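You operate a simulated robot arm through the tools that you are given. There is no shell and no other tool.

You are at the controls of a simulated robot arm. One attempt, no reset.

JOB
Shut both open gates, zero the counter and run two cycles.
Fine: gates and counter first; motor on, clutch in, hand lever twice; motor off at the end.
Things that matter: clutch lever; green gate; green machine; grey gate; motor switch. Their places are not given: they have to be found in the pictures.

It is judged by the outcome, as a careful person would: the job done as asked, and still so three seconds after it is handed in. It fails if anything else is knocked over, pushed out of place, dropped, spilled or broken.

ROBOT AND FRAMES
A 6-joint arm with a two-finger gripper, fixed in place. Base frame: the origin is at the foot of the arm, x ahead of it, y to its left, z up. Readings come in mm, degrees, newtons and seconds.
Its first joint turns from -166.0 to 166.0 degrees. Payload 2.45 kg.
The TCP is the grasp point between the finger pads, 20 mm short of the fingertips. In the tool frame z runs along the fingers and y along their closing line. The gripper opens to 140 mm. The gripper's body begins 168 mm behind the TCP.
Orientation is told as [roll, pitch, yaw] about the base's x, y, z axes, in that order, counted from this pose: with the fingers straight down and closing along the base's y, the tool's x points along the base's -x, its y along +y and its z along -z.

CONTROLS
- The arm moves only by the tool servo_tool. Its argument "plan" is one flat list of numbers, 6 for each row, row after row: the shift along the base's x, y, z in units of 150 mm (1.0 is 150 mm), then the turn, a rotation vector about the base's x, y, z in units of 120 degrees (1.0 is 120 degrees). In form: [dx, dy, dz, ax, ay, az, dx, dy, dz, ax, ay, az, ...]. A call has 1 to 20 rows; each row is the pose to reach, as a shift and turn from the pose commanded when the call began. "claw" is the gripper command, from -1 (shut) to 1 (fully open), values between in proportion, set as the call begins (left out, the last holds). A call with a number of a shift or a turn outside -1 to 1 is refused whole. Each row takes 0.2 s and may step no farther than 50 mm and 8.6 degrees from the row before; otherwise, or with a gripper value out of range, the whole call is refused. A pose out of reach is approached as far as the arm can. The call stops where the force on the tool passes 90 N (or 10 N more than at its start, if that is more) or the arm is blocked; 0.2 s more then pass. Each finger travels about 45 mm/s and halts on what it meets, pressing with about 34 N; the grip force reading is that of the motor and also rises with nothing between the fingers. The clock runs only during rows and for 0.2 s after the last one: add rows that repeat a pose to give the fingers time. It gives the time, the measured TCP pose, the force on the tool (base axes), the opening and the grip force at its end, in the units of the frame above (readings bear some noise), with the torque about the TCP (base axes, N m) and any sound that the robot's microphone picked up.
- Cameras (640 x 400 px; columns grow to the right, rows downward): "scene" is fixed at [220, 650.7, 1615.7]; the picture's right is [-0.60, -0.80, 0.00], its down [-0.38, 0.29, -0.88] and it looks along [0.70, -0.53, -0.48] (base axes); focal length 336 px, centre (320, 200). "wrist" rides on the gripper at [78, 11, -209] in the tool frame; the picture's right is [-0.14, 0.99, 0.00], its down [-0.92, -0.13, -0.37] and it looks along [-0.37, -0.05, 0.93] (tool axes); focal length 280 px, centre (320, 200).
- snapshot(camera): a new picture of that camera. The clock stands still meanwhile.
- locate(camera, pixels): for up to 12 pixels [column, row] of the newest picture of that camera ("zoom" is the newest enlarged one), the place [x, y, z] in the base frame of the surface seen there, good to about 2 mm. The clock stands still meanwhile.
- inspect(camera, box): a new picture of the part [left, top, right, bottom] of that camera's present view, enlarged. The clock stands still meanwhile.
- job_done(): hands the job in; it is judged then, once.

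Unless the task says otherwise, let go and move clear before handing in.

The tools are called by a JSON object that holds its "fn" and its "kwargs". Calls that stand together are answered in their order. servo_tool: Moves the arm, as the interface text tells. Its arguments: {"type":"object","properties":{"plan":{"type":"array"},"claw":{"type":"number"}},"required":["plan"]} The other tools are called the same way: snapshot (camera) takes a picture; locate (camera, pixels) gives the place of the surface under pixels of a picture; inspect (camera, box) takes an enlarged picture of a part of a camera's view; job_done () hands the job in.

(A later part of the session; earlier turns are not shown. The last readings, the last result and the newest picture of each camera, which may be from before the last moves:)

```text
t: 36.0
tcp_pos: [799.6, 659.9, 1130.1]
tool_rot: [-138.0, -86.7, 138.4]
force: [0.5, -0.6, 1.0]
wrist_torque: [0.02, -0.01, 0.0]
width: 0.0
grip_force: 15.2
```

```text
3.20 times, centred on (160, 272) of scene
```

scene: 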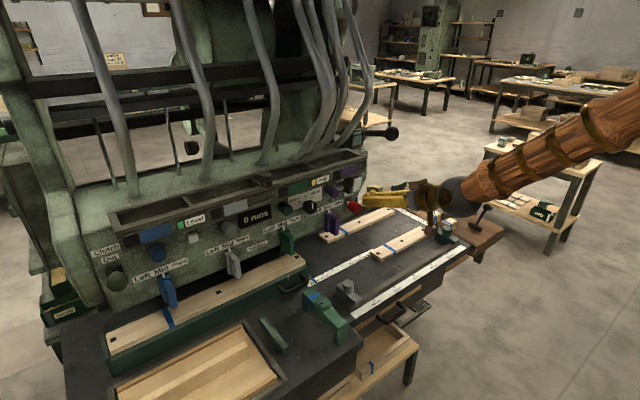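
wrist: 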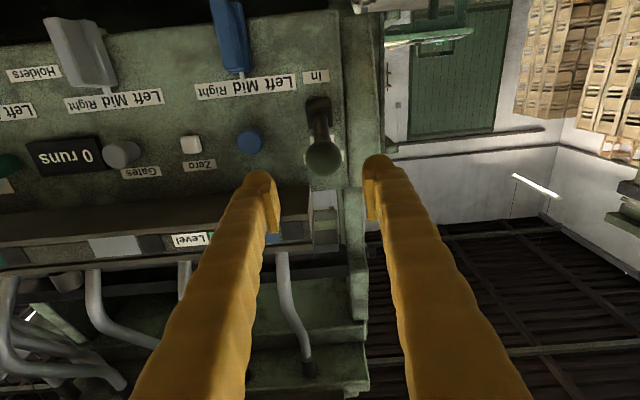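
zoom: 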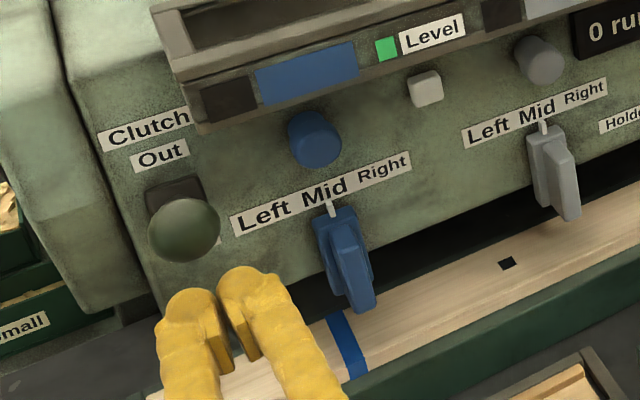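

The advance was refused because I miscounted the numbers, so the fingers simply closed at x=800 in free space. I'll reopen them first, then advance.

{"fn": "servo_tool", "kwargs": {"plan": [0, 0, 0, 0, 0, 0, 0, 0, 0, 0, 0, 0, 0, 0, 0, 0, 0, 0, 0, 0, 0, 0, 0, 0], "claw": 0}}

{"fn": "servo_tool", "kwargs": {"plan": [0.25, 0, 0, 0, 0, 0, 0.5, 0, 0, 0, 0, 0, 0.66, 0, 0, 0, 0, 0, 0.66, 0, 0, 0, 0, 0]}}

{"fn": "snapshot", "kwargs": {"camera": "wrist"}}

{"fn": "inspect", "kwargs": {"camera": "scene", "box": [60, 210, 260, 335]}}

```text
t: 37.0
tcp_pos: [800.6, 660.3, 1131.2]
tool_rot: [-138.1, -86.6, 138.4]
force: [-0.5, -1.1, -0.2]
wrist_torque: [-0.02, 0.01, 0.01]
width: 69.9
grip_force: 0.0
```

```text
t: 38.0
tcp_pos: [898.6, 659.4, 1130.5]
tool_rot: [-137.8, -86.8, 138.3]
force: [0.5, 0.1, 0.2]
wrist_torque: [0.0, 0.02, 0.03]
width: 70.0
grip_force: 0.0
```

```text
taken
```

wrist: 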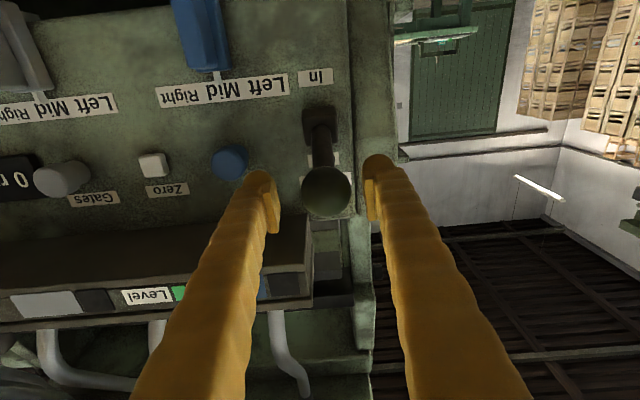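

```text
3.20 times, centred on (160, 272) of scene
```

zoom: 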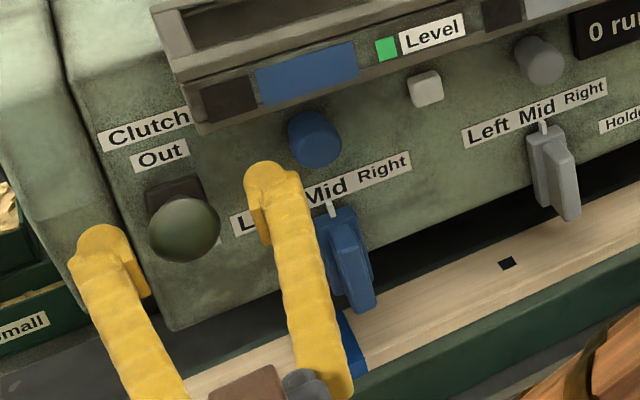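

The fingers straddle the ball (325,188). Closing now.

{"fn": "servo_tool", "kwargs": {"plan": [0, 0, 0, 0, 0, 0, 0, 0, 0, 0, 0, 0, 0, 0, 0, 0, 0, 0, 0, 0, 0, 0, 0, 0], "claw": -1}}

{"fn": "inspect", "kwargs": {"camera": "scene", "box": [60, 210, 260, 335]}}

```text
t: 39.0
tcp_pos: [897.5, 664.2, 1128.7]
tool_rot: [-137.0, -86.5, 137.4]
force: [28.5, 68.4, -5.1]
wrist_torque: [-0.08, -0.67, 0.0]
width: 42.0
grip_force: 34.3
```

```text
3.20 times, centred on (160, 272) of scene
```

zoom: 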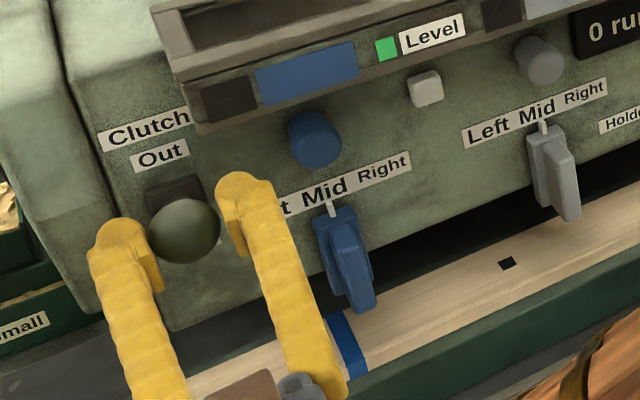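

The fingers hold the ball (42 mm) but there's a 68 N side force because the ball is centred nearer y≈666. I'll shift the command +7 mm in y to relax it.

{"fn": "servo_tool", "kwargs": {"plan": [0, 0.02, 0, 0, 0, 0, 0, 0.04, 0, 0, 0, 0, 0, 0.04, 0, 0, 0, 0]}}

```text
t: 39.8
tcp_pos: [899.6, 664.9, 1130.3]
tool_rot: [-138.2, -86.7, 138.5]
force: [-25.5, 14.8, 0.2]
wrist_torque: [-0.07, 0.49, 0.22]
width: 39.2
grip_force: 44.7
```

The side force has dropped. I'll swing the ball down along its arc toward "In".

{"fn": "servo_tool", "kwargs": {"plan": [-0.02, 0, -0.05, 0, 0, 0, -0.038, 0, -0.098, 0, 0, 0, -0.05, 0, -0.15, 0, 0, 0, -0.059, 0, -0.198, 0, 0, 0, -0.065, 0, -0.25, 0, 0, 0, -0.067, 0, -0.3, 0, 0, 0, -0.065, 0, -0.35, 0, 0, 0, -0.059, 0, -0.402, 0, 0, 0, -0.05, 0, -0.45, 0, 0, 0, -0.038, 0, -0.502, 0, 0, 0, -0.02, 0, -0.55, 0, 0, 0]}}

{"fn": "inspect", "kwargs": {"camera": "scene", "box": [60, 210, 260, 335]}}

```text
t: 42.2
tcp_pos: [896.0, 663.6, 1047.7]
tool_rot: [-138.9, -86.8, 139.1]
force: [7.1, -13.9, 17.5]
wrist_torque: [0.03, -1.22, -0.1]
width: 39.3
grip_force: 45.3
```

```text
3.20 times, centred on (160, 272) of scene
```

zoom: 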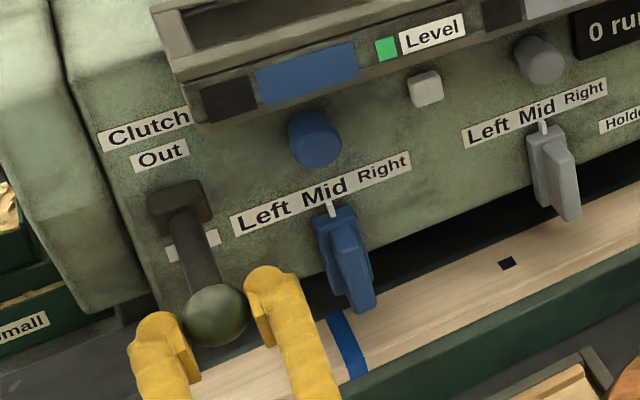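

The lever follows and now points down, with 17 N resistance. I'll continue a little further to its end stop.

{"fn": "servo_tool", "kwargs": {"plan": [0.015, 0, -0.03, 0, 0, 0, 0.03, 0, -0.06, 0, 0, 0, 0.05, 0, -0.09, 0, 0, 0]}}

{"fn": "inspect", "kwargs": {"camera": "scene", "box": [60, 210, 260, 335]}}

```text
t: 43.0
tcp_pos: [903.5, 665.4, 1036.8]
tool_rot: [-141.0, -86.6, 141.2]
force: [-26.1, -41.5, 41.5]
wrist_torque: [0.13, -0.4, -0.24]
width: 38.3
grip_force: 45.5
```

```text
3.20 times, centred on (160, 272) of scene
```

zoom: 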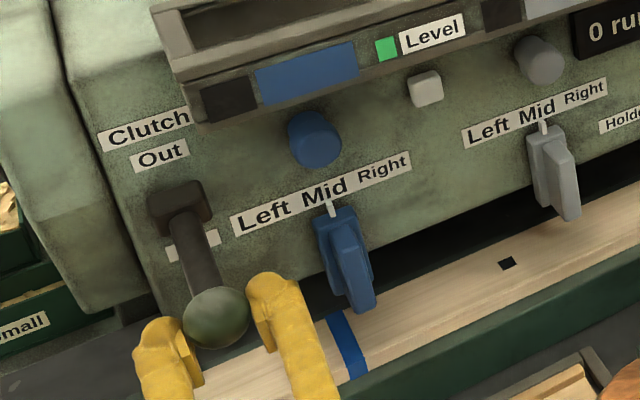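

The lever seems to be at its stop (41 N). I'll open the fingers and back straight away to see whether it stays.

{"fn": "servo_tool", "kwargs": {"plan": [0, 0, 0, 0, 0, 0, 0, 0, 0, 0, 0, 0, 0, 0, 0, 0, 0, 0], "claw": 0}}

{"fn": "servo_tool", "kwargs": {"plan": [-0.2, 0, 0, 0, 0, 0, -0.5, 0, 0, 0, 0, 0, -0.8, 0, 0, 0, 0, 0, -0.8, 0, 0, 0, 0, 0]}}

{"fn": "snapshot", "kwargs": {"camera": "scene"}}

{"fn": "inspect", "kwargs": {"camera": "scene", "box": [60, 210, 260, 335]}}

{"fn": "snapshot", "kwargs": {"camera": "wrist"}}

```text
t: 43.8
tcp_pos: [904.0, 665.5, 1035.0]
tool_rot: [-137.5, -86.6, 137.7]
force: [0.2, 0.1, 0.5]
wrist_torque: [0.05, -0.01, 0.01]
width: 70.1
grip_force: 0.0
```

```text
t: 44.8
tcp_pos: [782.3, 667.7, 1034.7]
tool_rot: [-137.9, -86.7, 138.2]
force: [-0.4, 0.4, 0.2]
wrist_torque: [0.0, -0.01, 0.03]
width: 70.0
grip_force: 0.1
```

```text
taken
```

scene: 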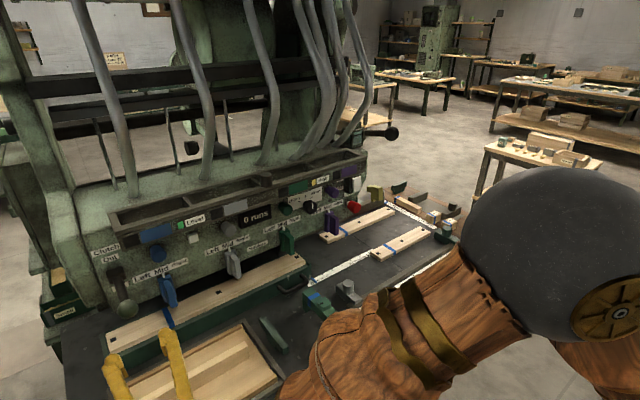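

```text
3.20 times, centred on (160, 272) of scene
```

zoom: 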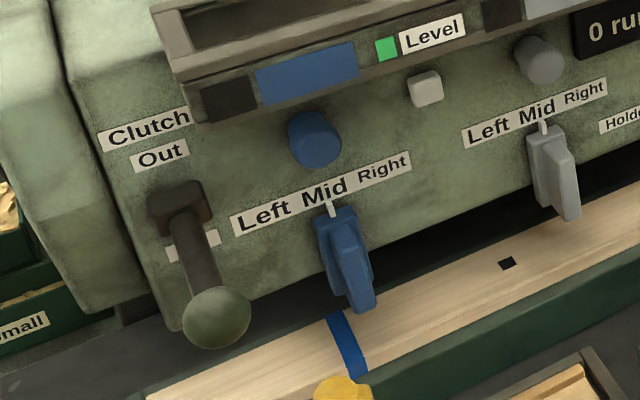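

```text
taken
```

wrist: 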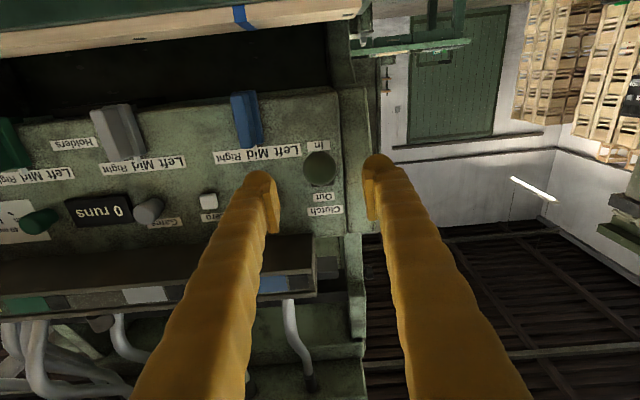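

The clutch ball stayed down. I'll check its position to confirm it is symmetric about the pivot (fully "In").

{"fn": "locate", "kwargs": {"camera": "zoom", "pixels": [[217, 317], [217, 300], [195, 240], [185, 205], [210, 345]]}}

{"fn": "locate", "kwargs": {"camera": "wrist", "pixels": [[319, 167], [310, 160], [330, 175]]}}

{"fn": "inspect", "kwargs": {"camera": "scene", "box": [330, 90, 450, 165]}}

{"fn": "locate", "kwargs": {"camera": "scene", "pixels": [[392, 133], [392, 127], [392, 139], [385, 133], [397, 133], [375, 133], [368, 132], [359, 130], [350, 128]]}}

```text
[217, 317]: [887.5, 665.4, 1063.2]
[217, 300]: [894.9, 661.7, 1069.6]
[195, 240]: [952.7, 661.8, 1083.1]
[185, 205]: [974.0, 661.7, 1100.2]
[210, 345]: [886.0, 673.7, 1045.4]
```

```text
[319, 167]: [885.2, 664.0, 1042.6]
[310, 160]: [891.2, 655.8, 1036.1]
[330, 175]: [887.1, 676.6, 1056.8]
```

```text
5.33 times, centred on (390, 128) of scene
```

zoom: 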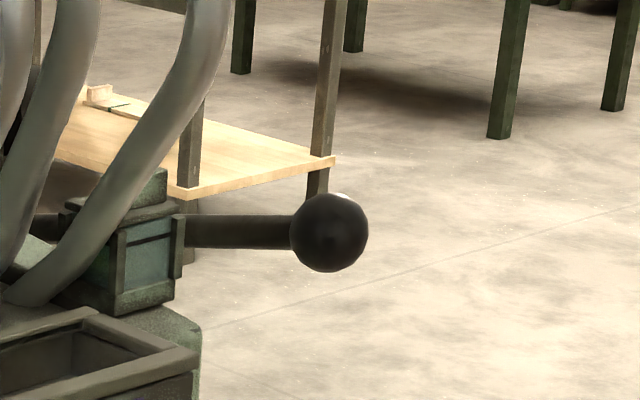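

```text
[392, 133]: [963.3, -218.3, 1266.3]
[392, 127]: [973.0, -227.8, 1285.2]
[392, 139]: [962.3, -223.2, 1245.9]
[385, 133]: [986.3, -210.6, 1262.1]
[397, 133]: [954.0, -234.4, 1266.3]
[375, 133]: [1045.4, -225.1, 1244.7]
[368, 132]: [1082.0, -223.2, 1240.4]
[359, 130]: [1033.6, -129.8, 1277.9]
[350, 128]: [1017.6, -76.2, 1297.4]
```

The clutch ball sits at z≈1045, mirrored about its pivot at z≈1085, so it is fully in. Next is the hand lever ball, centre about [978,-228,1263]. I'll travel right, yawing and tilting the tool on the way to keep clear of the wrist limit.

{"fn": "servo_tool", "kwargs": {"plan": [0, -0.25, 0.15, 0, 0, 0, 0, -0.5, 0.3, 0, 0, 0, 0, -0.75, 0.45, 0, 0, 0, 0, -1, 0.6, 0, 0, 0]}}

{"fn": "servo_tool", "kwargs": {"plan": [0, -0.25, 0, 0, 0, 0, 0, -0.5, 0, 0, 0, 0, 0, -0.75, 0, 0, 0, 0, 0, -1, 0, 0, 0, 0]}}

{"fn": "servo_tool", "kwargs": {"plan": [0, -0.15, 0.05, 0.007, 0.028, -0.039, 0, -0.3, 0.1, 0.014, 0.056, -0.078, 0, -0.45, 0.15, 0.02, 0.084, -0.116, 0, -0.6, 0.2, 0.027, 0.112, -0.155, 0, -0.8, 0.3, 0.034, 0.14, -0.194, 0, -1, 0.4, 0.041, 0.167, -0.233]}}

{"fn": "servo_tool", "kwargs": {"plan": [0, -0.25, 0.1, 0, 0, 0, 0, -0.5, 0.2, 0, 0, 0, 0, -0.75, 0.3, 0, 0, 0, 0, -1, 0.4, 0, 0, 0]}}

{"fn": "snapshot", "kwargs": {"camera": "wrist"}}

{"fn": "snapshot", "kwargs": {"camera": "scene"}}

```text
t: 45.8
tcp_pos: [782.5, 514.7, 1124.3]
tool_rot: [-137.0, -86.7, 137.5]
force: [0.6, -0.4, -0.5]
wrist_torque: [-0.01, 0.01, 0.01]
width: 70.3
grip_force: 0.1
```

```text
t: 46.8
tcp_pos: [783.1, 365.4, 1123.7]
tool_rot: [-138.3, -86.6, 138.7]
force: [1.1, -1.0, 0.3]
wrist_torque: [-0.03, 0.04, -0.03]
width: 69.8
grip_force: 0.0
```

```text
t: 48.2
tcp_pos: [782.9, 214.5, 1185.1]
tool_rot: [-6.9, -71.8, -20.8]
force: [-0.6, 0.7, 0.6]
wrist_torque: [-0.01, -0.02, -0.01]
width: 70.1
grip_force: 0.0
```

```text
t: 49.2
tcp_pos: [782.7, 65.3, 1242.5]
tool_rot: [-7.0, -71.9, -20.6]
force: [-0.4, 0.5, -0.4]
wrist_torque: [-0.02, 0.0, 0.0]
width: 70.1
grip_force: 0.0
```

```text
taken
```

wrist: 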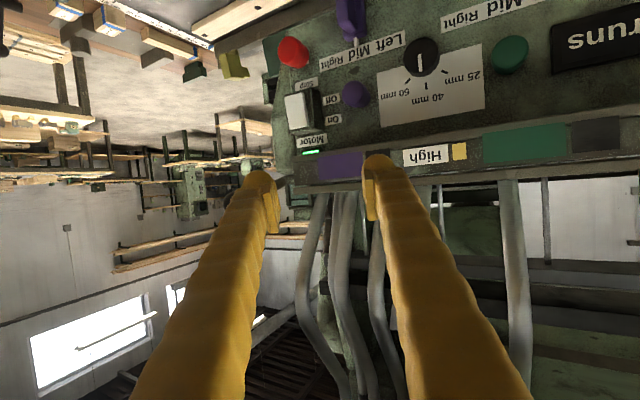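

```text
taken
```

scene: 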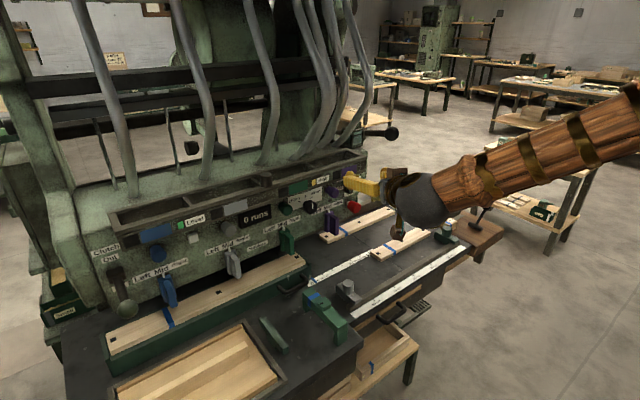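

The clutch and motor remain set (lamp green at (312,152)). I'll continue to a pre-grasp point in front of the hand lever ball.

{"fn": "servo_tool", "kwargs": {"plan": [0, -0.25, 0.1, 0, 0, 0, 0, -0.5, 0.2, 0, 0, 0, 0, -0.75, 0.3, 0, 0, 0, 0, -1, 0.38, 0, 0, 0]}}

{"fn": "servo_tool", "kwargs": {"plan": [0, -0.25, 0, 0, 0, 0, 0, -0.5, 0, 0, 0, 0, 0.05, -0.6, 0, 0, 0, 0, 0.1, -0.6, 0, 0, 0, 0]}}

{"fn": "snapshot", "kwargs": {"camera": "wrist"}}

{"fn": "snapshot", "kwargs": {"camera": "scene"}}

```text
t: 50.2
tcp_pos: [783.5, -84.3, 1302.8]
tool_rot: [-6.9, -71.9, -20.8]
force: [1.0, -0.6, -0.3]
wrist_torque: [0.02, -0.01, 0.01]
width: 70.1
grip_force: 0.0
```

```text
t: 51.2
tcp_pos: [797.9, -174.1, 1302.8]
tool_rot: [-6.8, -71.9, -20.7]
force: [0.5, -0.1, 0.3]
wrist_torque: [0.01, -0.03, 0.0]
width: 70.1
grip_force: 0.0
```

```text
taken
```

wrist: 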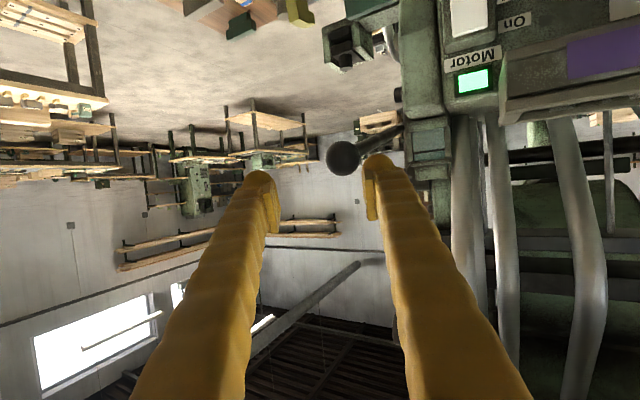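

```text
taken
```

scene: 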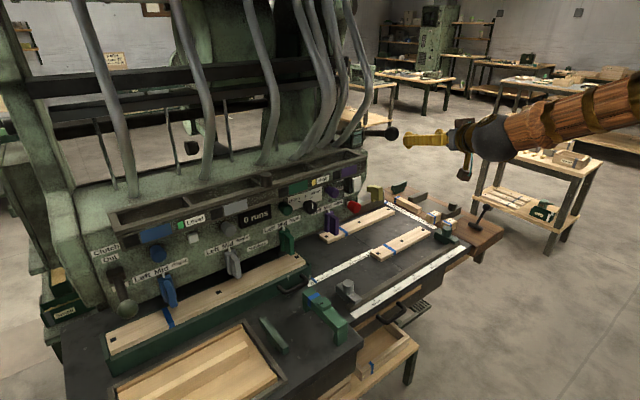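

The lever ball (343,158) is between and just beyond the fingers. I'll zoom in on it and its pivot.

{"fn": "inspect", "kwargs": {"camera": "wrist", "box": [300, 60, 480, 240]}}

{"fn": "locate", "kwargs": {"camera": "wrist", "pixels": [[343, 158], [330, 158], [357, 158], [343, 144], [343, 172], [370, 147], [385, 138], [399, 128], [428, 140], [430, 170]]}}

```text
2.22 times, centred on (390, 150) of wrist
```

zoom: 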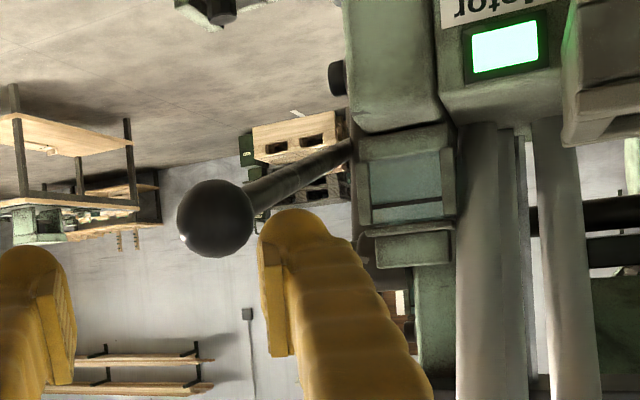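

```text
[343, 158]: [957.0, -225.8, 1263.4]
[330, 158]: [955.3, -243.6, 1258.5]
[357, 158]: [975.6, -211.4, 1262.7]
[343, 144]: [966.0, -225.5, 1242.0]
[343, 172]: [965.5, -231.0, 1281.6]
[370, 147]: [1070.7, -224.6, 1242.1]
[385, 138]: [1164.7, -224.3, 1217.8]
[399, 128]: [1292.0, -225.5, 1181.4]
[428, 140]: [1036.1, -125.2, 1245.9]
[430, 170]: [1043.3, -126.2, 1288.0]
```

The lever is long (rod runs back past x≈1290, sloping 15° down), and the ball centre works out to about [978,-235,1260]. I'll open a bit more, move to the approach line, then slide over the ball.

{"fn": "servo_tool", "kwargs": {"plan": [0.2, -0.03, -0.02, 0, 0, 0, 0.4, -0.06, -0.04, 0, 0, 0, 0.613, -0.093, -0.067, 0, 0, 0, 0.613, -0.093, -0.067, 0, 0, 0], "claw": 0.3}}

{"fn": "servo_tool", "kwargs": {"plan": [0.14, -0.074, -0.051, 0, 0, 0, 0.28, -0.149, -0.102, 0, 0, 0, 0.42, -0.223, -0.154, 0, 0, 0, 0.56, -0.297, -0.205, 0, 0, 0, 0.56, -0.297, -0.205, 0, 0, 0]}}

{"fn": "inspect", "kwargs": {"camera": "wrist", "box": [220, 90, 460, 270]}}

{"fn": "inspect", "kwargs": {"camera": "scene", "box": [330, 90, 490, 190]}}

```text
t: 52.2
tcp_pos: [891.1, -188.5, 1291.0]
tool_rot: [-6.7, -71.8, -20.8]
force: [0.0, 0.2, -0.4]
wrist_torque: [0.02, -0.01, -0.01]
width: 90.9
grip_force: 0.0
```

```text
t: 53.4
tcp_pos: [975.0, -233.7, 1261.7]
tool_rot: [-6.9, -71.9, -20.8]
force: [-0.6, 0.7, 1.5]
wrist_torque: [-0.01, 0.04, 0.0]
width: 91.1
grip_force: 0.2
```

```text
2.22 times, centred on (340, 180) of wrist
```

zoom: 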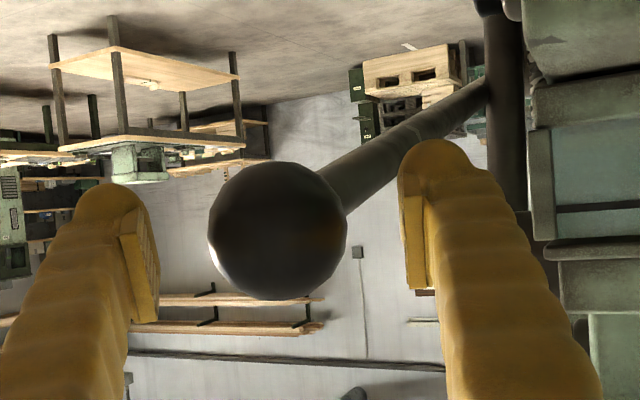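

```text
4.00 times, centred on (410, 140) of scene
```

zoom: 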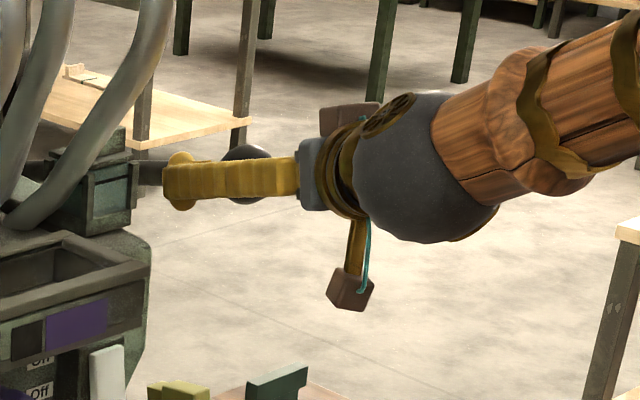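

The ball (278,230 in the zoom) is centred between the pads. Closing on it.

{"fn": "servo_tool", "kwargs": {"plan": [0, 0, 0, 0, 0, 0, 0, 0, 0, 0, 0, 0, 0, 0, 0, 0, 0, 0, 0, 0, 0, 0, 0, 0], "claw": -1}}

{"fn": "inspect", "kwargs": {"camera": "wrist", "box": [220, 90, 460, 270]}}

```text
t: 54.4
tcp_pos: [975.7, -231.9, 1260.6]
tool_rot: [-6.9, -71.8, -20.7]
force: [4.0, 3.5, -0.5]
wrist_torque: [-0.11, 0.06, 0.06]
width: 50.2
grip_force: 36.5
```

```text
2.22 times, centred on (340, 180) of wrist
```

zoom: 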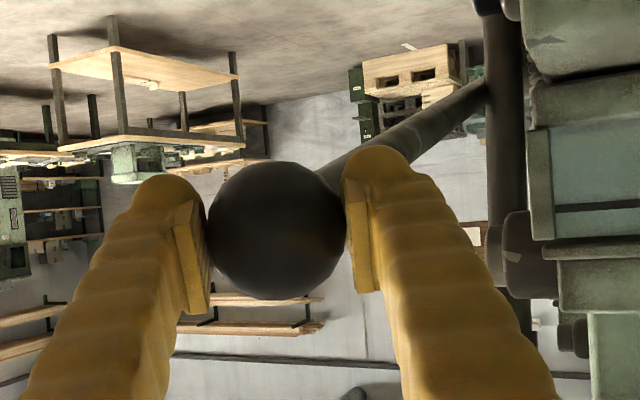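

The ball is gripped with little side force. I'll locate the rod's far end to estimate the pivot before pulling.

{"fn": "locate", "kwargs": {"camera": "zoom", "pixels": [[340, 155], [400, 125], [450, 105], [475, 92], [500, 50], [505, 150], [490, 5], [478, 75]]}}

```text
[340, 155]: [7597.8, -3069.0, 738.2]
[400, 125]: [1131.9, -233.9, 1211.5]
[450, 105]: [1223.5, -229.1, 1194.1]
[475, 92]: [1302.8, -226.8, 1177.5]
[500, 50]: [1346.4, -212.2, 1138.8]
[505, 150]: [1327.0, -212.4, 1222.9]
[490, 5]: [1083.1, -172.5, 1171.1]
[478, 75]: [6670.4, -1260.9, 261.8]
```

The pivot is around [1345,-225,1180], giving a 375 mm lever tilted about 12° up. I'll pull the ball down along that arc for the first 75 mm and look at the response.

{"fn": "servo_tool", "kwargs": {"plan": [-0.02, 0, -0.1, 0, 0, 0, -0.035, 0, -0.2, 0, 0, 0, -0.046, 0, -0.3, 0, 0, 0, -0.053, 0, -0.4, 0, 0, 0, -0.056, 0, -0.5, 0, 0, 0]}}

{"fn": "snapshot", "kwargs": {"camera": "scene"}}

```text
t: 55.6
tcp_pos: [966.0, -235.4, 1184.8]
tool_rot: [-6.9, -71.9, -20.8]
force: [-24.4, -6.6, 5.1]
wrist_torque: [-0.21, 0.13, -0.19]
width: 48.7
grip_force: 45.7
```

```text
taken
```

scene: 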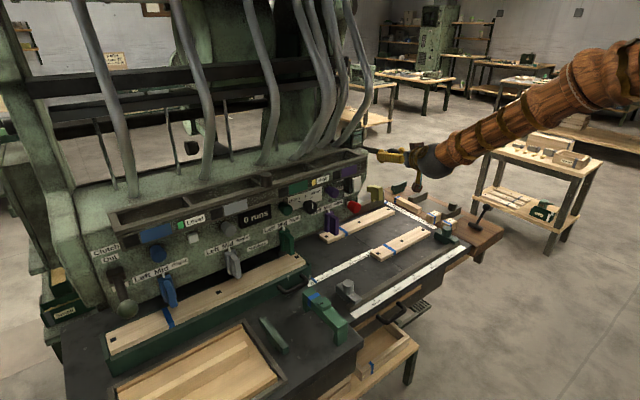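

The lever moves easily (5 N vertically). I'll continue downward.

{"fn": "servo_tool", "kwargs": {"plan": [-0.01, 0, -0.08, 0, 0, 0, -0.01, 0, -0.16, 0, 0, 0, -0.007, 0, -0.24, 0, 0, 0, 0, 0, -0.32, 0, 0, 0, 0.01, 0, -0.4, 0, 0, 0, 0.025, 0, -0.48, 0, 0, 0]}}

{"fn": "snapshot", "kwargs": {"camera": "scene"}}

{"fn": "snapshot", "kwargs": {"camera": "wrist"}}

```text
t: 56.9
tcp_pos: [965.9, -236.1, 1121.8]
tool_rot: [-6.7, -71.9, -21.2]
force: [-18.0, -2.6, 1.5]
wrist_torque: [-0.19, 0.9, -0.07]
width: 48.6
grip_force: 44.8
stopped in row 6: the force on the tool passed its limit at 93 N (the readings are from after the stop); the commanded pose is now the measured one
```

```text
taken
```

scene: 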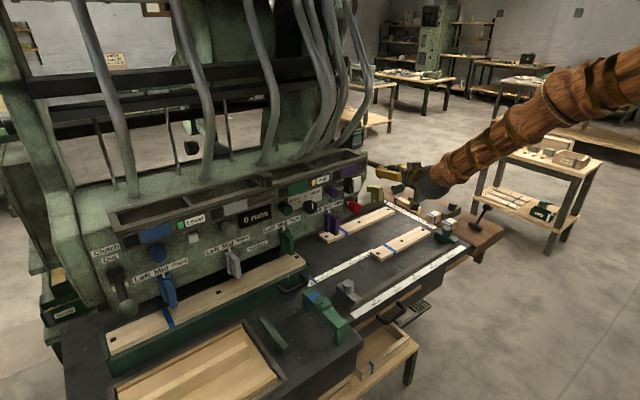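

```text
taken
```

wrist: 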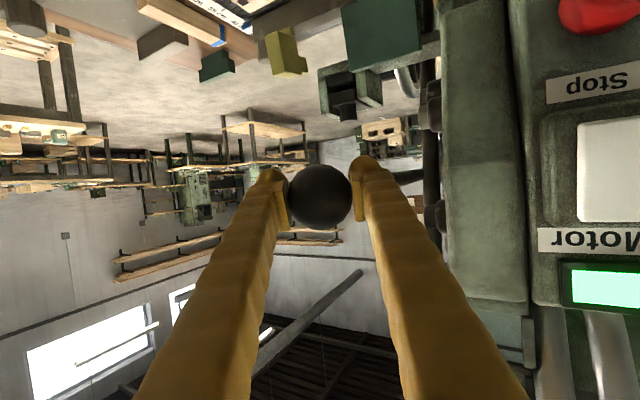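

The lever hit its lower stop at z≈1120. I'll check the counter.

{"fn": "inspect", "kwargs": {"camera": "scene", "box": [200, 160, 400, 285]}}

```text
3.20 times, centred on (300, 222) of scene
```

zoom: 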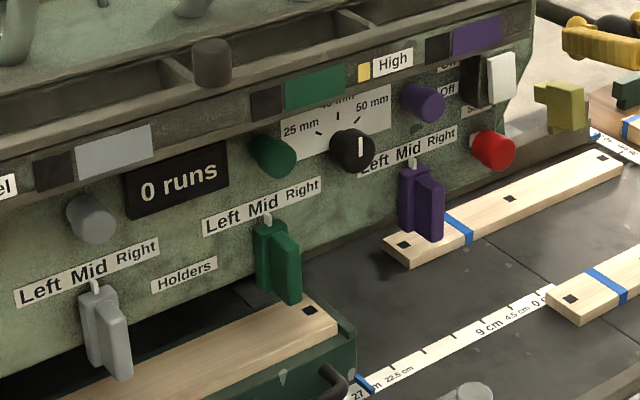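

The counter still reads 0; it may count on the return. I'll raise the lever back along the arc to its top position.

{"fn": "servo_tool", "kwargs": {"plan": [-0.01, 0, 0.1, 0, 0, 0, -0.015, 0, 0.2, 0, 0, 0, -0.015, 0, 0.3, 0, 0, 0, -0.01, 0, 0.4, 0, 0, 0, 0, 0, 0.5, 0, 0, 0, 0.01, 0, 0.6, 0, 0, 0, 0.025, 0, 0.7, 0, 0, 0, 0.043, 0, 0.8, 0, 0, 0, 0.058, 0, 0.88, 0, 0, 0, 0.065, 0, 0.92, 0, 0, 0]}}

{"fn": "inspect", "kwargs": {"camera": "scene", "box": [200, 160, 400, 285]}}

```text
t: 59.1
tcp_pos: [976.9, -233.8, 1257.3]
tool_rot: [-6.8, -71.8, -20.9]
force: [54.4, 45.4, -13.2]
wrist_torque: [0.14, 1.17, -0.25]
width: 49.1
grip_force: 44.8
```

```text
3.20 times, centred on (300, 222) of scene
```

zoom: 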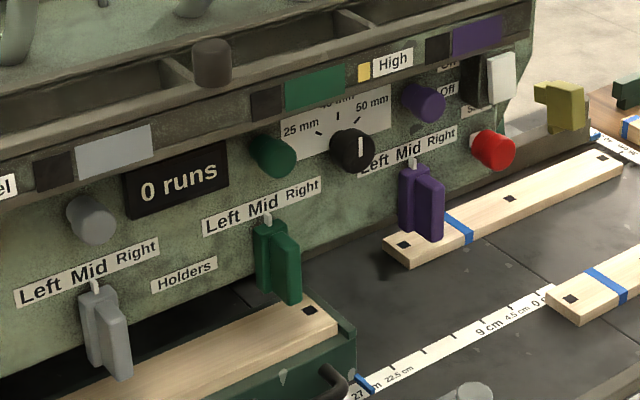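

The counter still reads 0 even though the lever was moved down and up. Before repeating, I'll check the clutch, motor and lever more closely.

{"fn": "inspect", "kwargs": {"camera": "scene", "box": [80, 220, 180, 320]}}

{"fn": "snapshot", "kwargs": {"camera": "wrist"}}

{"fn": "inspect", "kwargs": {"camera": "scene", "box": [420, 180, 540, 255]}}

{"fn": "inspect", "kwargs": {"camera": "scene", "box": [320, 90, 440, 165]}}

```text
4.00 times, centred on (130, 270) of scene
```

zoom: 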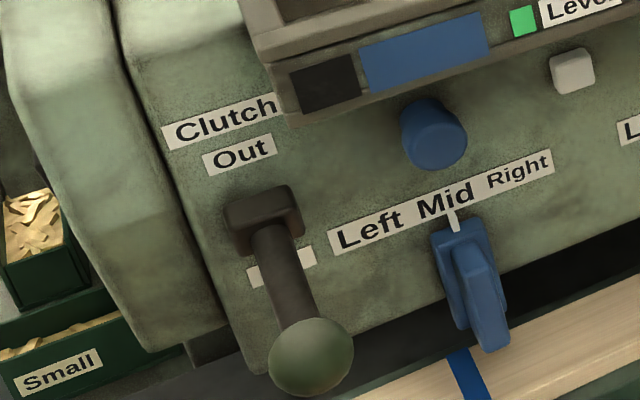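

```text
taken
```

wrist: 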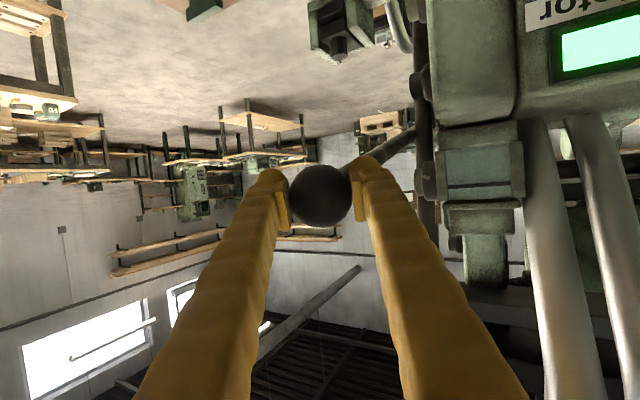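

```text
5.33 times, centred on (480, 218) of scene
```

zoom: 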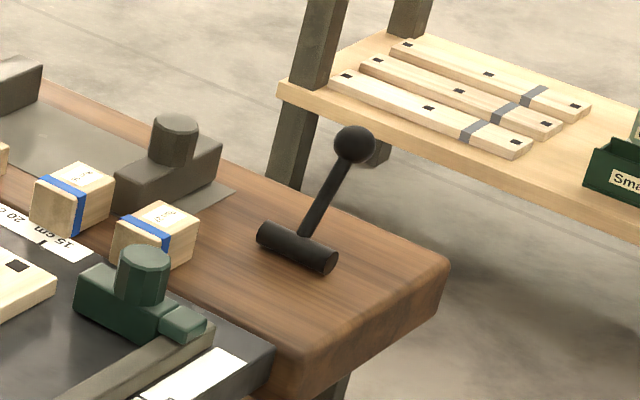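

```text
5.33 times, centred on (380, 128) of scene
```

zoom: 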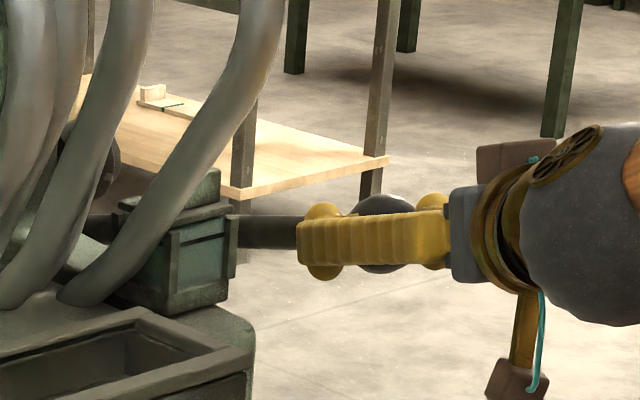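

The clutch is fully down and the motor lamp is lit. The lever may be a few mm short of its top rest (TCP z 1257 versus 1260.6 originally, with 54 N residual force), so I'll ease it fully up and read the counter.

{"fn": "servo_tool", "kwargs": {"plan": [0.015, 0.01, 0.02, 0, 0, 0, 0.02, 0.015, 0.04, 0, 0, 0, 0.02, 0.015, 0.05, 0, 0, 0]}}

{"fn": "inspect", "kwargs": {"camera": "scene", "box": [200, 160, 400, 285]}}

```text
t: 59.9
tcp_pos: [978.4, -235.6, 1264.2]
tool_rot: [-6.7, -71.6, -21.2]
force: [15.7, 15.9, -51.1]
wrist_torque: [-0.17, 0.21, 0.07]
width: 49.4
grip_force: 44.9
```

```text
3.20 times, centred on (300, 222) of scene
```

zoom: 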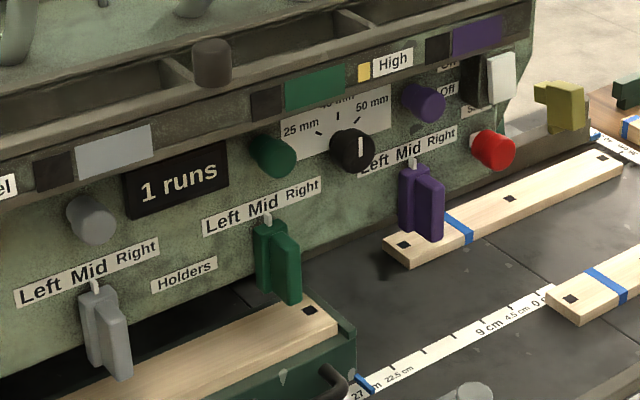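

The counter now reads "1 runs": it counts on the full return. I'll do the second stroke: down to the lower stop.

{"fn": "servo_tool", "kwargs": {"plan": [-0.02, 0, -0.1, 0, 0, 0, -0.04, 0, -0.2, 0, 0, 0, -0.052, 0, -0.3, 0, 0, 0, -0.062, 0, -0.4, 0, 0, 0, -0.07, 0, -0.5, 0, 0, 0, -0.073, 0, -0.6, 0, 0, 0, -0.072, 0, -0.7, 0, 0, 0, -0.066, 0, -0.8, 0, 0, 0, -0.06, 0, -0.88, 0, 0, 0, -0.055, 0, -0.92, 0, 0, 0, -0.05, 0, -0.96, 0, 0, 0, -0.047, 0, -0.98, 0, 0, 0]}}

{"fn": "inspect", "kwargs": {"camera": "scene", "box": [200, 160, 400, 285]}}

```text
t: 62.0
tcp_pos: [968.0, -237.3, 1133.5]
tool_rot: [-6.7, -71.8, -21.4]
force: [-20.4, -3.9, 3.2]
wrist_torque: [-0.29, 0.48, 0.01]
width: 48.7
grip_force: 44.9
stopped in row 10: the force on the tool passed its limit at 93 N (the readings are from after the stop); the commanded pose is now the measured one
```

```text
3.20 times, centred on (300, 222) of scene
```

zoom: 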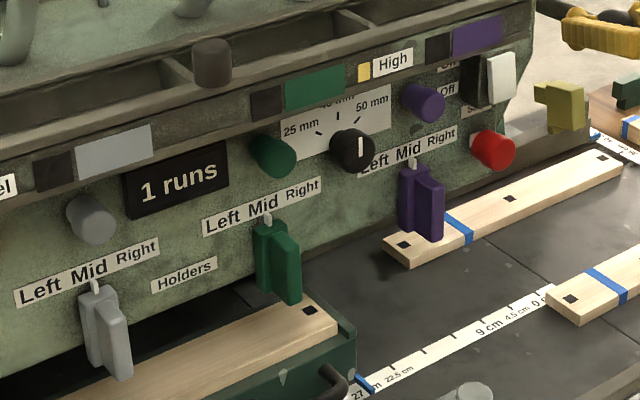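

The stop came a bit higher (z≈1133) than last time (1122). I'll press down gently further to be sure the lower stop is reached.

{"fn": "servo_tool", "kwargs": {"plan": [0, 0, -0.015, 0, 0, 0, 0.003, 0, -0.03, 0, 0, 0, 0.006, 0, -0.045, 0, 0, 0, 0.01, 0, -0.06, 0, 0, 0, 0.012, 0, -0.075, 0, 0, 0]}}

{"fn": "snapshot", "kwargs": {"camera": "wrist"}}

```text
t: 63.2
tcp_pos: [969.2, -238.1, 1123.3]
tool_rot: [-6.6, -71.8, -21.6]
force: [-69.6, -15.3, 4.0]
wrist_torque: [-0.36, 0.52, -0.23]
width: 49.1
grip_force: 45.8
```

```text
taken
```

wrist: 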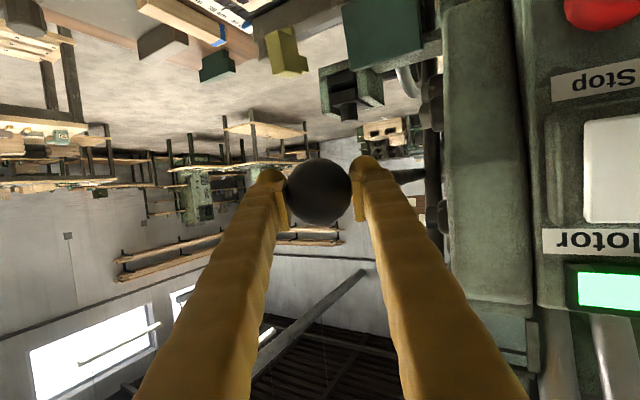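

The resistance is now along x (-70 N), meaning my arc was too far in; the ball wants to be farther out. I'll shift out ~5 mm and continue down to find the true stop.

{"fn": "servo_tool", "kwargs": {"plan": [-0.02, 0, 0, 0, 0, 0, -0.04, 0, 0, 0, 0, 0, -0.04, 0, -0.02, 0, 0, 0, -0.04, 0, -0.04, 0, 0, 0]}}

```text
t: 64.2
tcp_pos: [965.4, -236.5, 1117.2]
tool_rot: [-6.6, -71.8, -21.3]
force: [30.6, -13.8, 5.1]
wrist_torque: [-0.43, -0.44, -0.03]
width: 48.4
grip_force: 44.9
```

{"fn": "servo_tool", "kwargs": {"plan": [0.01, 0, -0.03, 0, 0, 0, 0.01, 0, -0.06, 0, 0, 0, 0.012, 0, -0.09, 0, 0, 0, 0.015, 0, -0.12, 0, 0, 0, 0.02, 0, -0.15, 0, 0, 0, 0.025, 0, -0.18, 0, 0, 0]}}

{"fn": "snapshot", "kwargs": {"camera": "wrist"}}

```text
t: 65.6
tcp_pos: [967.0, -236.6, 1088.4]
tool_rot: [-6.6, -71.6, -21.5]
force: [-51.8, 17.9, 1.9]
wrist_torque: [-0.22, 0.57, -0.17]
width: 48.5
grip_force: 45.3
```

```text
taken
```

wrist: 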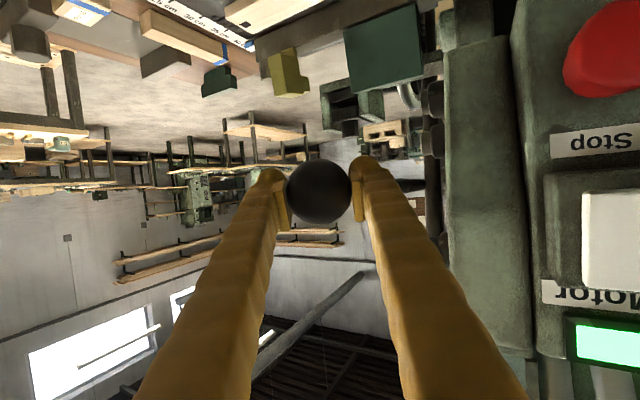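

The lever actually travels further (now z≈1088, deeper than the first counted stroke), and the only load is my arc mismatch in x. That's deep enough, so I'll bring it back up along a corrected arc.

{"fn": "servo_tool", "kwargs": {"plan": [-0.025, 0, 0.05, 0, 0, 0, -0.022, 0, 0.15, 0, 0, 0, -0.02, 0, 0.25, 0, 0, 0, -0.02, 0, 0.35, 0, 0, 0, -0.018, 0, 0.45, 0, 0, 0, -0.015, 0, 0.55, 0, 0, 0, -0.01, 0, 0.65, 0, 0, 0, 0, 0, 0.75, 0, 0, 0, 0.015, 0, 0.85, 0, 0, 0, 0.033, 0, 0.95, 0, 0, 0]}}

```text
t: 67.8
tcp_pos: [973.4, -234.7, 1231.3]
tool_rot: [-6.6, -71.7, -21.5]
force: [26.5, 32.5, -4.1]
wrist_torque: [0.24, 0.72, -0.27]
width: 48.5
grip_force: 45.3
```

At z=1231 with moderate forces. Finishing the return to the top stop.

{"fn": "servo_tool", "kwargs": {"plan": [0.02, 0.01, 0.06, 0, 0, 0, 0.035, 0.015, 0.12, 0, 0, 0, 0.05, 0.02, 0.18, 0, 0, 0, 0.055, 0.02, 0.21, 0, 0, 0, 0.055, 0.02, 0.23, 0, 0, 0]}}

{"fn": "inspect", "kwargs": {"camera": "scene", "box": [200, 160, 400, 285]}}

```text
t: 69.0
tcp_pos: [980.5, -235.1, 1263.9]
tool_rot: [-6.7, -71.6, -21.5]
force: [-31.3, -6.8, -21.6]
wrist_torque: [0.11, 0.03, -0.12]
width: 48.8
grip_force: 45.1
```

```text
3.20 times, centred on (300, 222) of scene
```

zoom: 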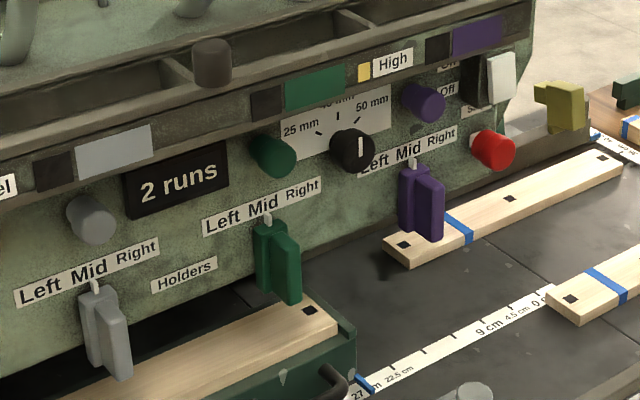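

The counter reads "2 runs". I'll release the ball at its top rest and back off along the approach line.

{"fn": "servo_tool", "kwargs": {"plan": [0, 0, 0, 0, 0, 0, 0, 0, 0, 0, 0, 0, 0, 0, 0, 0, 0, 0, 0, 0, 0, 0, 0, 0], "claw": 0.3}}

{"fn": "servo_tool", "kwargs": {"plan": [-0.14, 0.074, 0.051, 0, 0, 0, -0.28, 0.149, 0.102, 0, 0, 0, -0.42, 0.223, 0.154, 0, 0, 0, -0.6, 0.31, 0.22, 0, 0, 0, -0.8, 0.42, 0.24, 0, 0, 0, -0.95, 0.45, 0.24, 0, 0, 0]}}

{"fn": "snapshot", "kwargs": {"camera": "scene"}}

{"fn": "snapshot", "kwargs": {"camera": "wrist"}}

```text
t: 70.0
tcp_pos: [981.9, -233.8, 1265.4]
tool_rot: [-6.7, -71.8, -21.4]
force: [-0.9, 0.9, 0.2]
wrist_torque: [-0.02, -0.01, -0.01]
width: 90.9
grip_force: 0.1
```

```text
t: 71.4
tcp_pos: [838.9, -165.7, 1301.9]
tool_rot: [-6.7, -71.8, -21.5]
force: [0.6, -0.2, -0.3]
wrist_torque: [-0.02, -0.01, -0.01]
width: 90.9
grip_force: 0.1
```

```text
taken
```

scene: 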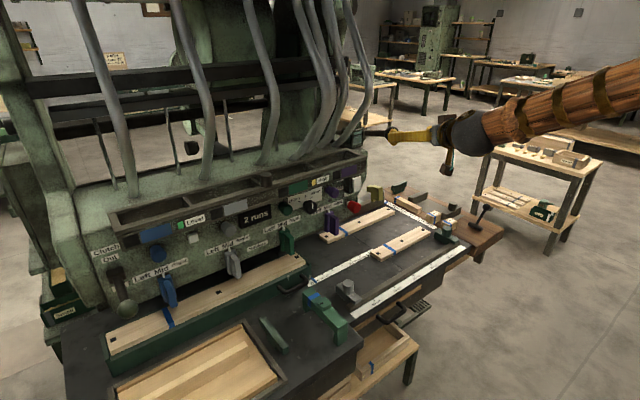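

```text
taken
```

wrist: 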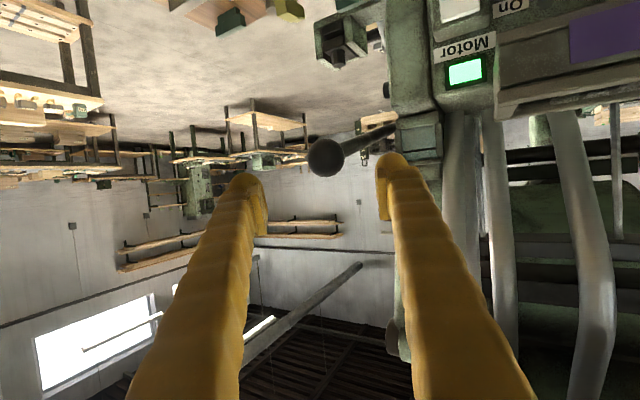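

The lever stays up at its rest and the motor lamp (465,72) is still lit. I'll close the fingers and go down in front of the rocker, to press its lower ("Off") half.

{"fn": "servo_tool", "kwargs": {"plan": [-0.1, 0.1, 0, 0, 0, 0, -0.2, 0.3, -0.1, 0, 0, 0, -0.2, 0.5, -0.3, 0, 0, 0, -0.2, 0.65, -0.5, 0, 0, 0, -0.2, 0.65, -0.75, 0, 0, 0, -0.2, 0.65, -1, 0, 0, 0], "claw": -1}}

{"fn": "servo_tool", "kwargs": {"plan": [0, 0, -0.2, 0, 0, 0, 0.1, 0, -0.387, 0, 0, 0, 0.2, 0, -0.387, 0, 0, 0, 0.2, 0, -0.387, 0, 0, 0]}}

{"fn": "snapshot", "kwargs": {"camera": "wrist"}}

{"fn": "inspect", "kwargs": {"camera": "scene", "box": [300, 150, 460, 250]}}

```text
t: 72.8
tcp_pos: [809.6, -69.7, 1153.7]
tool_rot: [-6.6, -71.9, -21.4]
force: [-0.4, 0.0, -0.9]
wrist_torque: [0.01, 0.02, 0.0]
width: 0.0
grip_force: 25.6
```

```text
t: 73.8
tcp_pos: [839.5, -69.2, 1093.7]
tool_rot: [-6.7, -71.8, -21.4]
force: [0.0, 0.1, 0.0]
wrist_torque: [-0.01, -0.02, 0.03]
width: 0.0
grip_force: 29.6
```

```text
taken
```

wrist: 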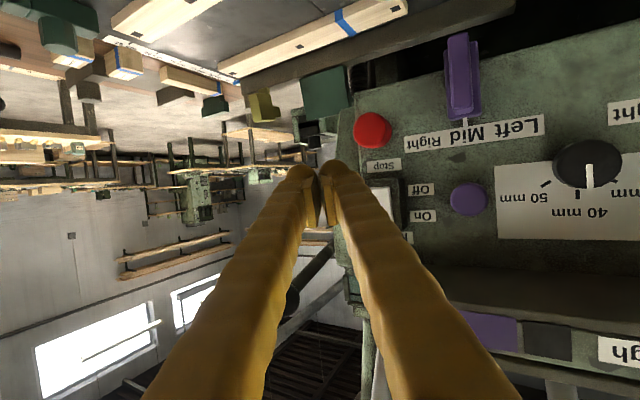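

```text
4.00 times, centred on (380, 200) of scene
```

zoom: 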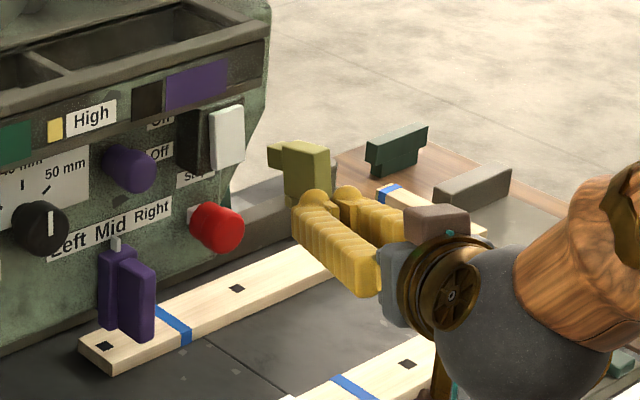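

I'll check the red button's extent and the rocker's present shape before pressing, to keep clear of the red knob.

{"fn": "locate", "kwargs": {"camera": "zoom", "pixels": [[228, 115], [228, 135], [225, 155], [222, 165], [218, 205], [235, 215], [215, 230], [195, 212]]}}

{"fn": "locate", "kwargs": {"camera": "wrist", "pixels": [[372, 130], [374, 146], [381, 187], [384, 200], [360, 130]]}}

```text
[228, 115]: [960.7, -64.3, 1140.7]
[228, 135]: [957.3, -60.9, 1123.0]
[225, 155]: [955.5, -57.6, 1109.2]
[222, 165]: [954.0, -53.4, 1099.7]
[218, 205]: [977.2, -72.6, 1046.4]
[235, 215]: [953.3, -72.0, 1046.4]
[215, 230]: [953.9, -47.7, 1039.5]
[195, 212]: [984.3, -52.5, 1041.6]
```

```text
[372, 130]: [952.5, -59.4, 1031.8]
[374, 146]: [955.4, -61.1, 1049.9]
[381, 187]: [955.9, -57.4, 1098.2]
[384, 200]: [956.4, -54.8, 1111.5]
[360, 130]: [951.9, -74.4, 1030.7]
```

The rocker's bottom edge protrudes (x≈954 at z≈1100) and the red knob tops out near z=1053, about 18 mm below my fingers. Pressing the lower half now.

{"fn": "servo_tool", "kwargs": {"plan": [0.2, 0, 0, 0, 0, 0, 0.4, 0.02, 0, 0, 0, 0, 0.52, 0.02, 0, 0, 0, 0, 0.55, 0.02, 0, 0, 0, 0, 0.57, 0.02, 0, 0, 0, 0, 0.59, 0.02, 0, 0, 0, 0, 0.61, 0.02, 0, 0, 0, 0]}}

{"fn": "inspect", "kwargs": {"camera": "scene", "box": [300, 150, 460, 250]}}

{"fn": "snapshot", "kwargs": {"camera": "wrist"}}

```text
t: 75.4
tcp_pos: [930.6, -65.1, 1093.1]
tool_rot: [-6.8, -71.8, -21.4]
force: [-0.6, 0.4, -0.6]
wrist_torque: [0.03, -0.03, 0.01]
width: 0.2
grip_force: 29.4
```

```text
4.00 times, centred on (380, 200) of scene
```

zoom: 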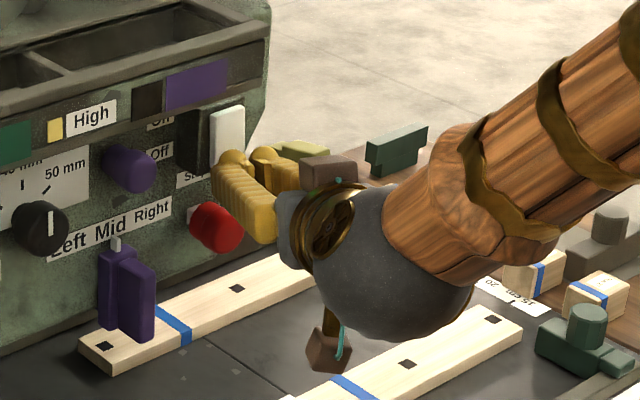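

```text
taken
```

wrist: 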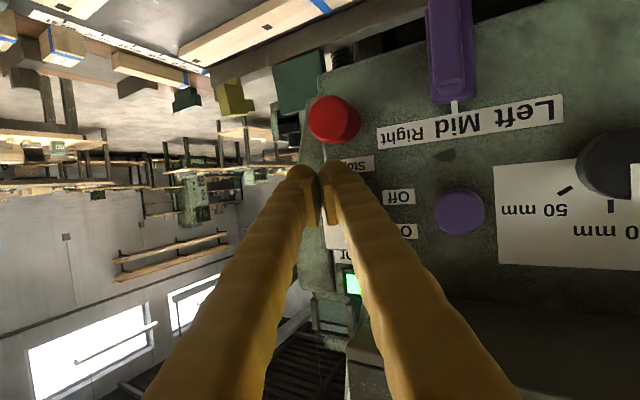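

No contact yet and the lamp is still green. I'll raise about 10 mm so the rounded tip meets the rocker's lower half, and press on slowly.

{"fn": "servo_tool", "kwargs": {"plan": [-0.03, 0, 0.04, 0, 0, 0, -0.02, 0, 0.07, 0, 0, 0, 0, 0, 0.07, 0, 0, 0, 0.015, 0, 0.07, 0, 0, 0, 0.03, 0, 0.07, 0, 0, 0, 0.045, 0, 0.07, 0, 0, 0, 0.06, 0, 0.07, 0, 0, 0]}}

{"fn": "snapshot", "kwargs": {"camera": "wrist"}}

```text
t: 76.8
tcp_pos: [933.7, -65.6, 1103.3]
tool_rot: [-6.8, -71.6, -21.4]
force: [-29.0, 4.2, 6.3]
wrist_torque: [-0.07, -0.4, 0.19]
width: 0.0
grip_force: 29.8
stopped in row 7: the force on the tool passed its limit at 103 N (the readings are from after the stop); the commanded pose is now the measured one
```

```text
taken
```

wrist: 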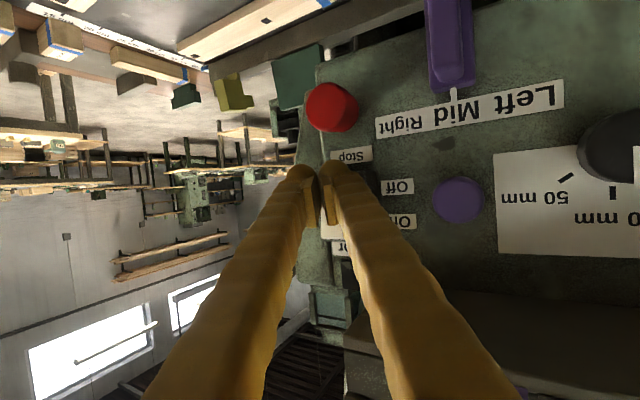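

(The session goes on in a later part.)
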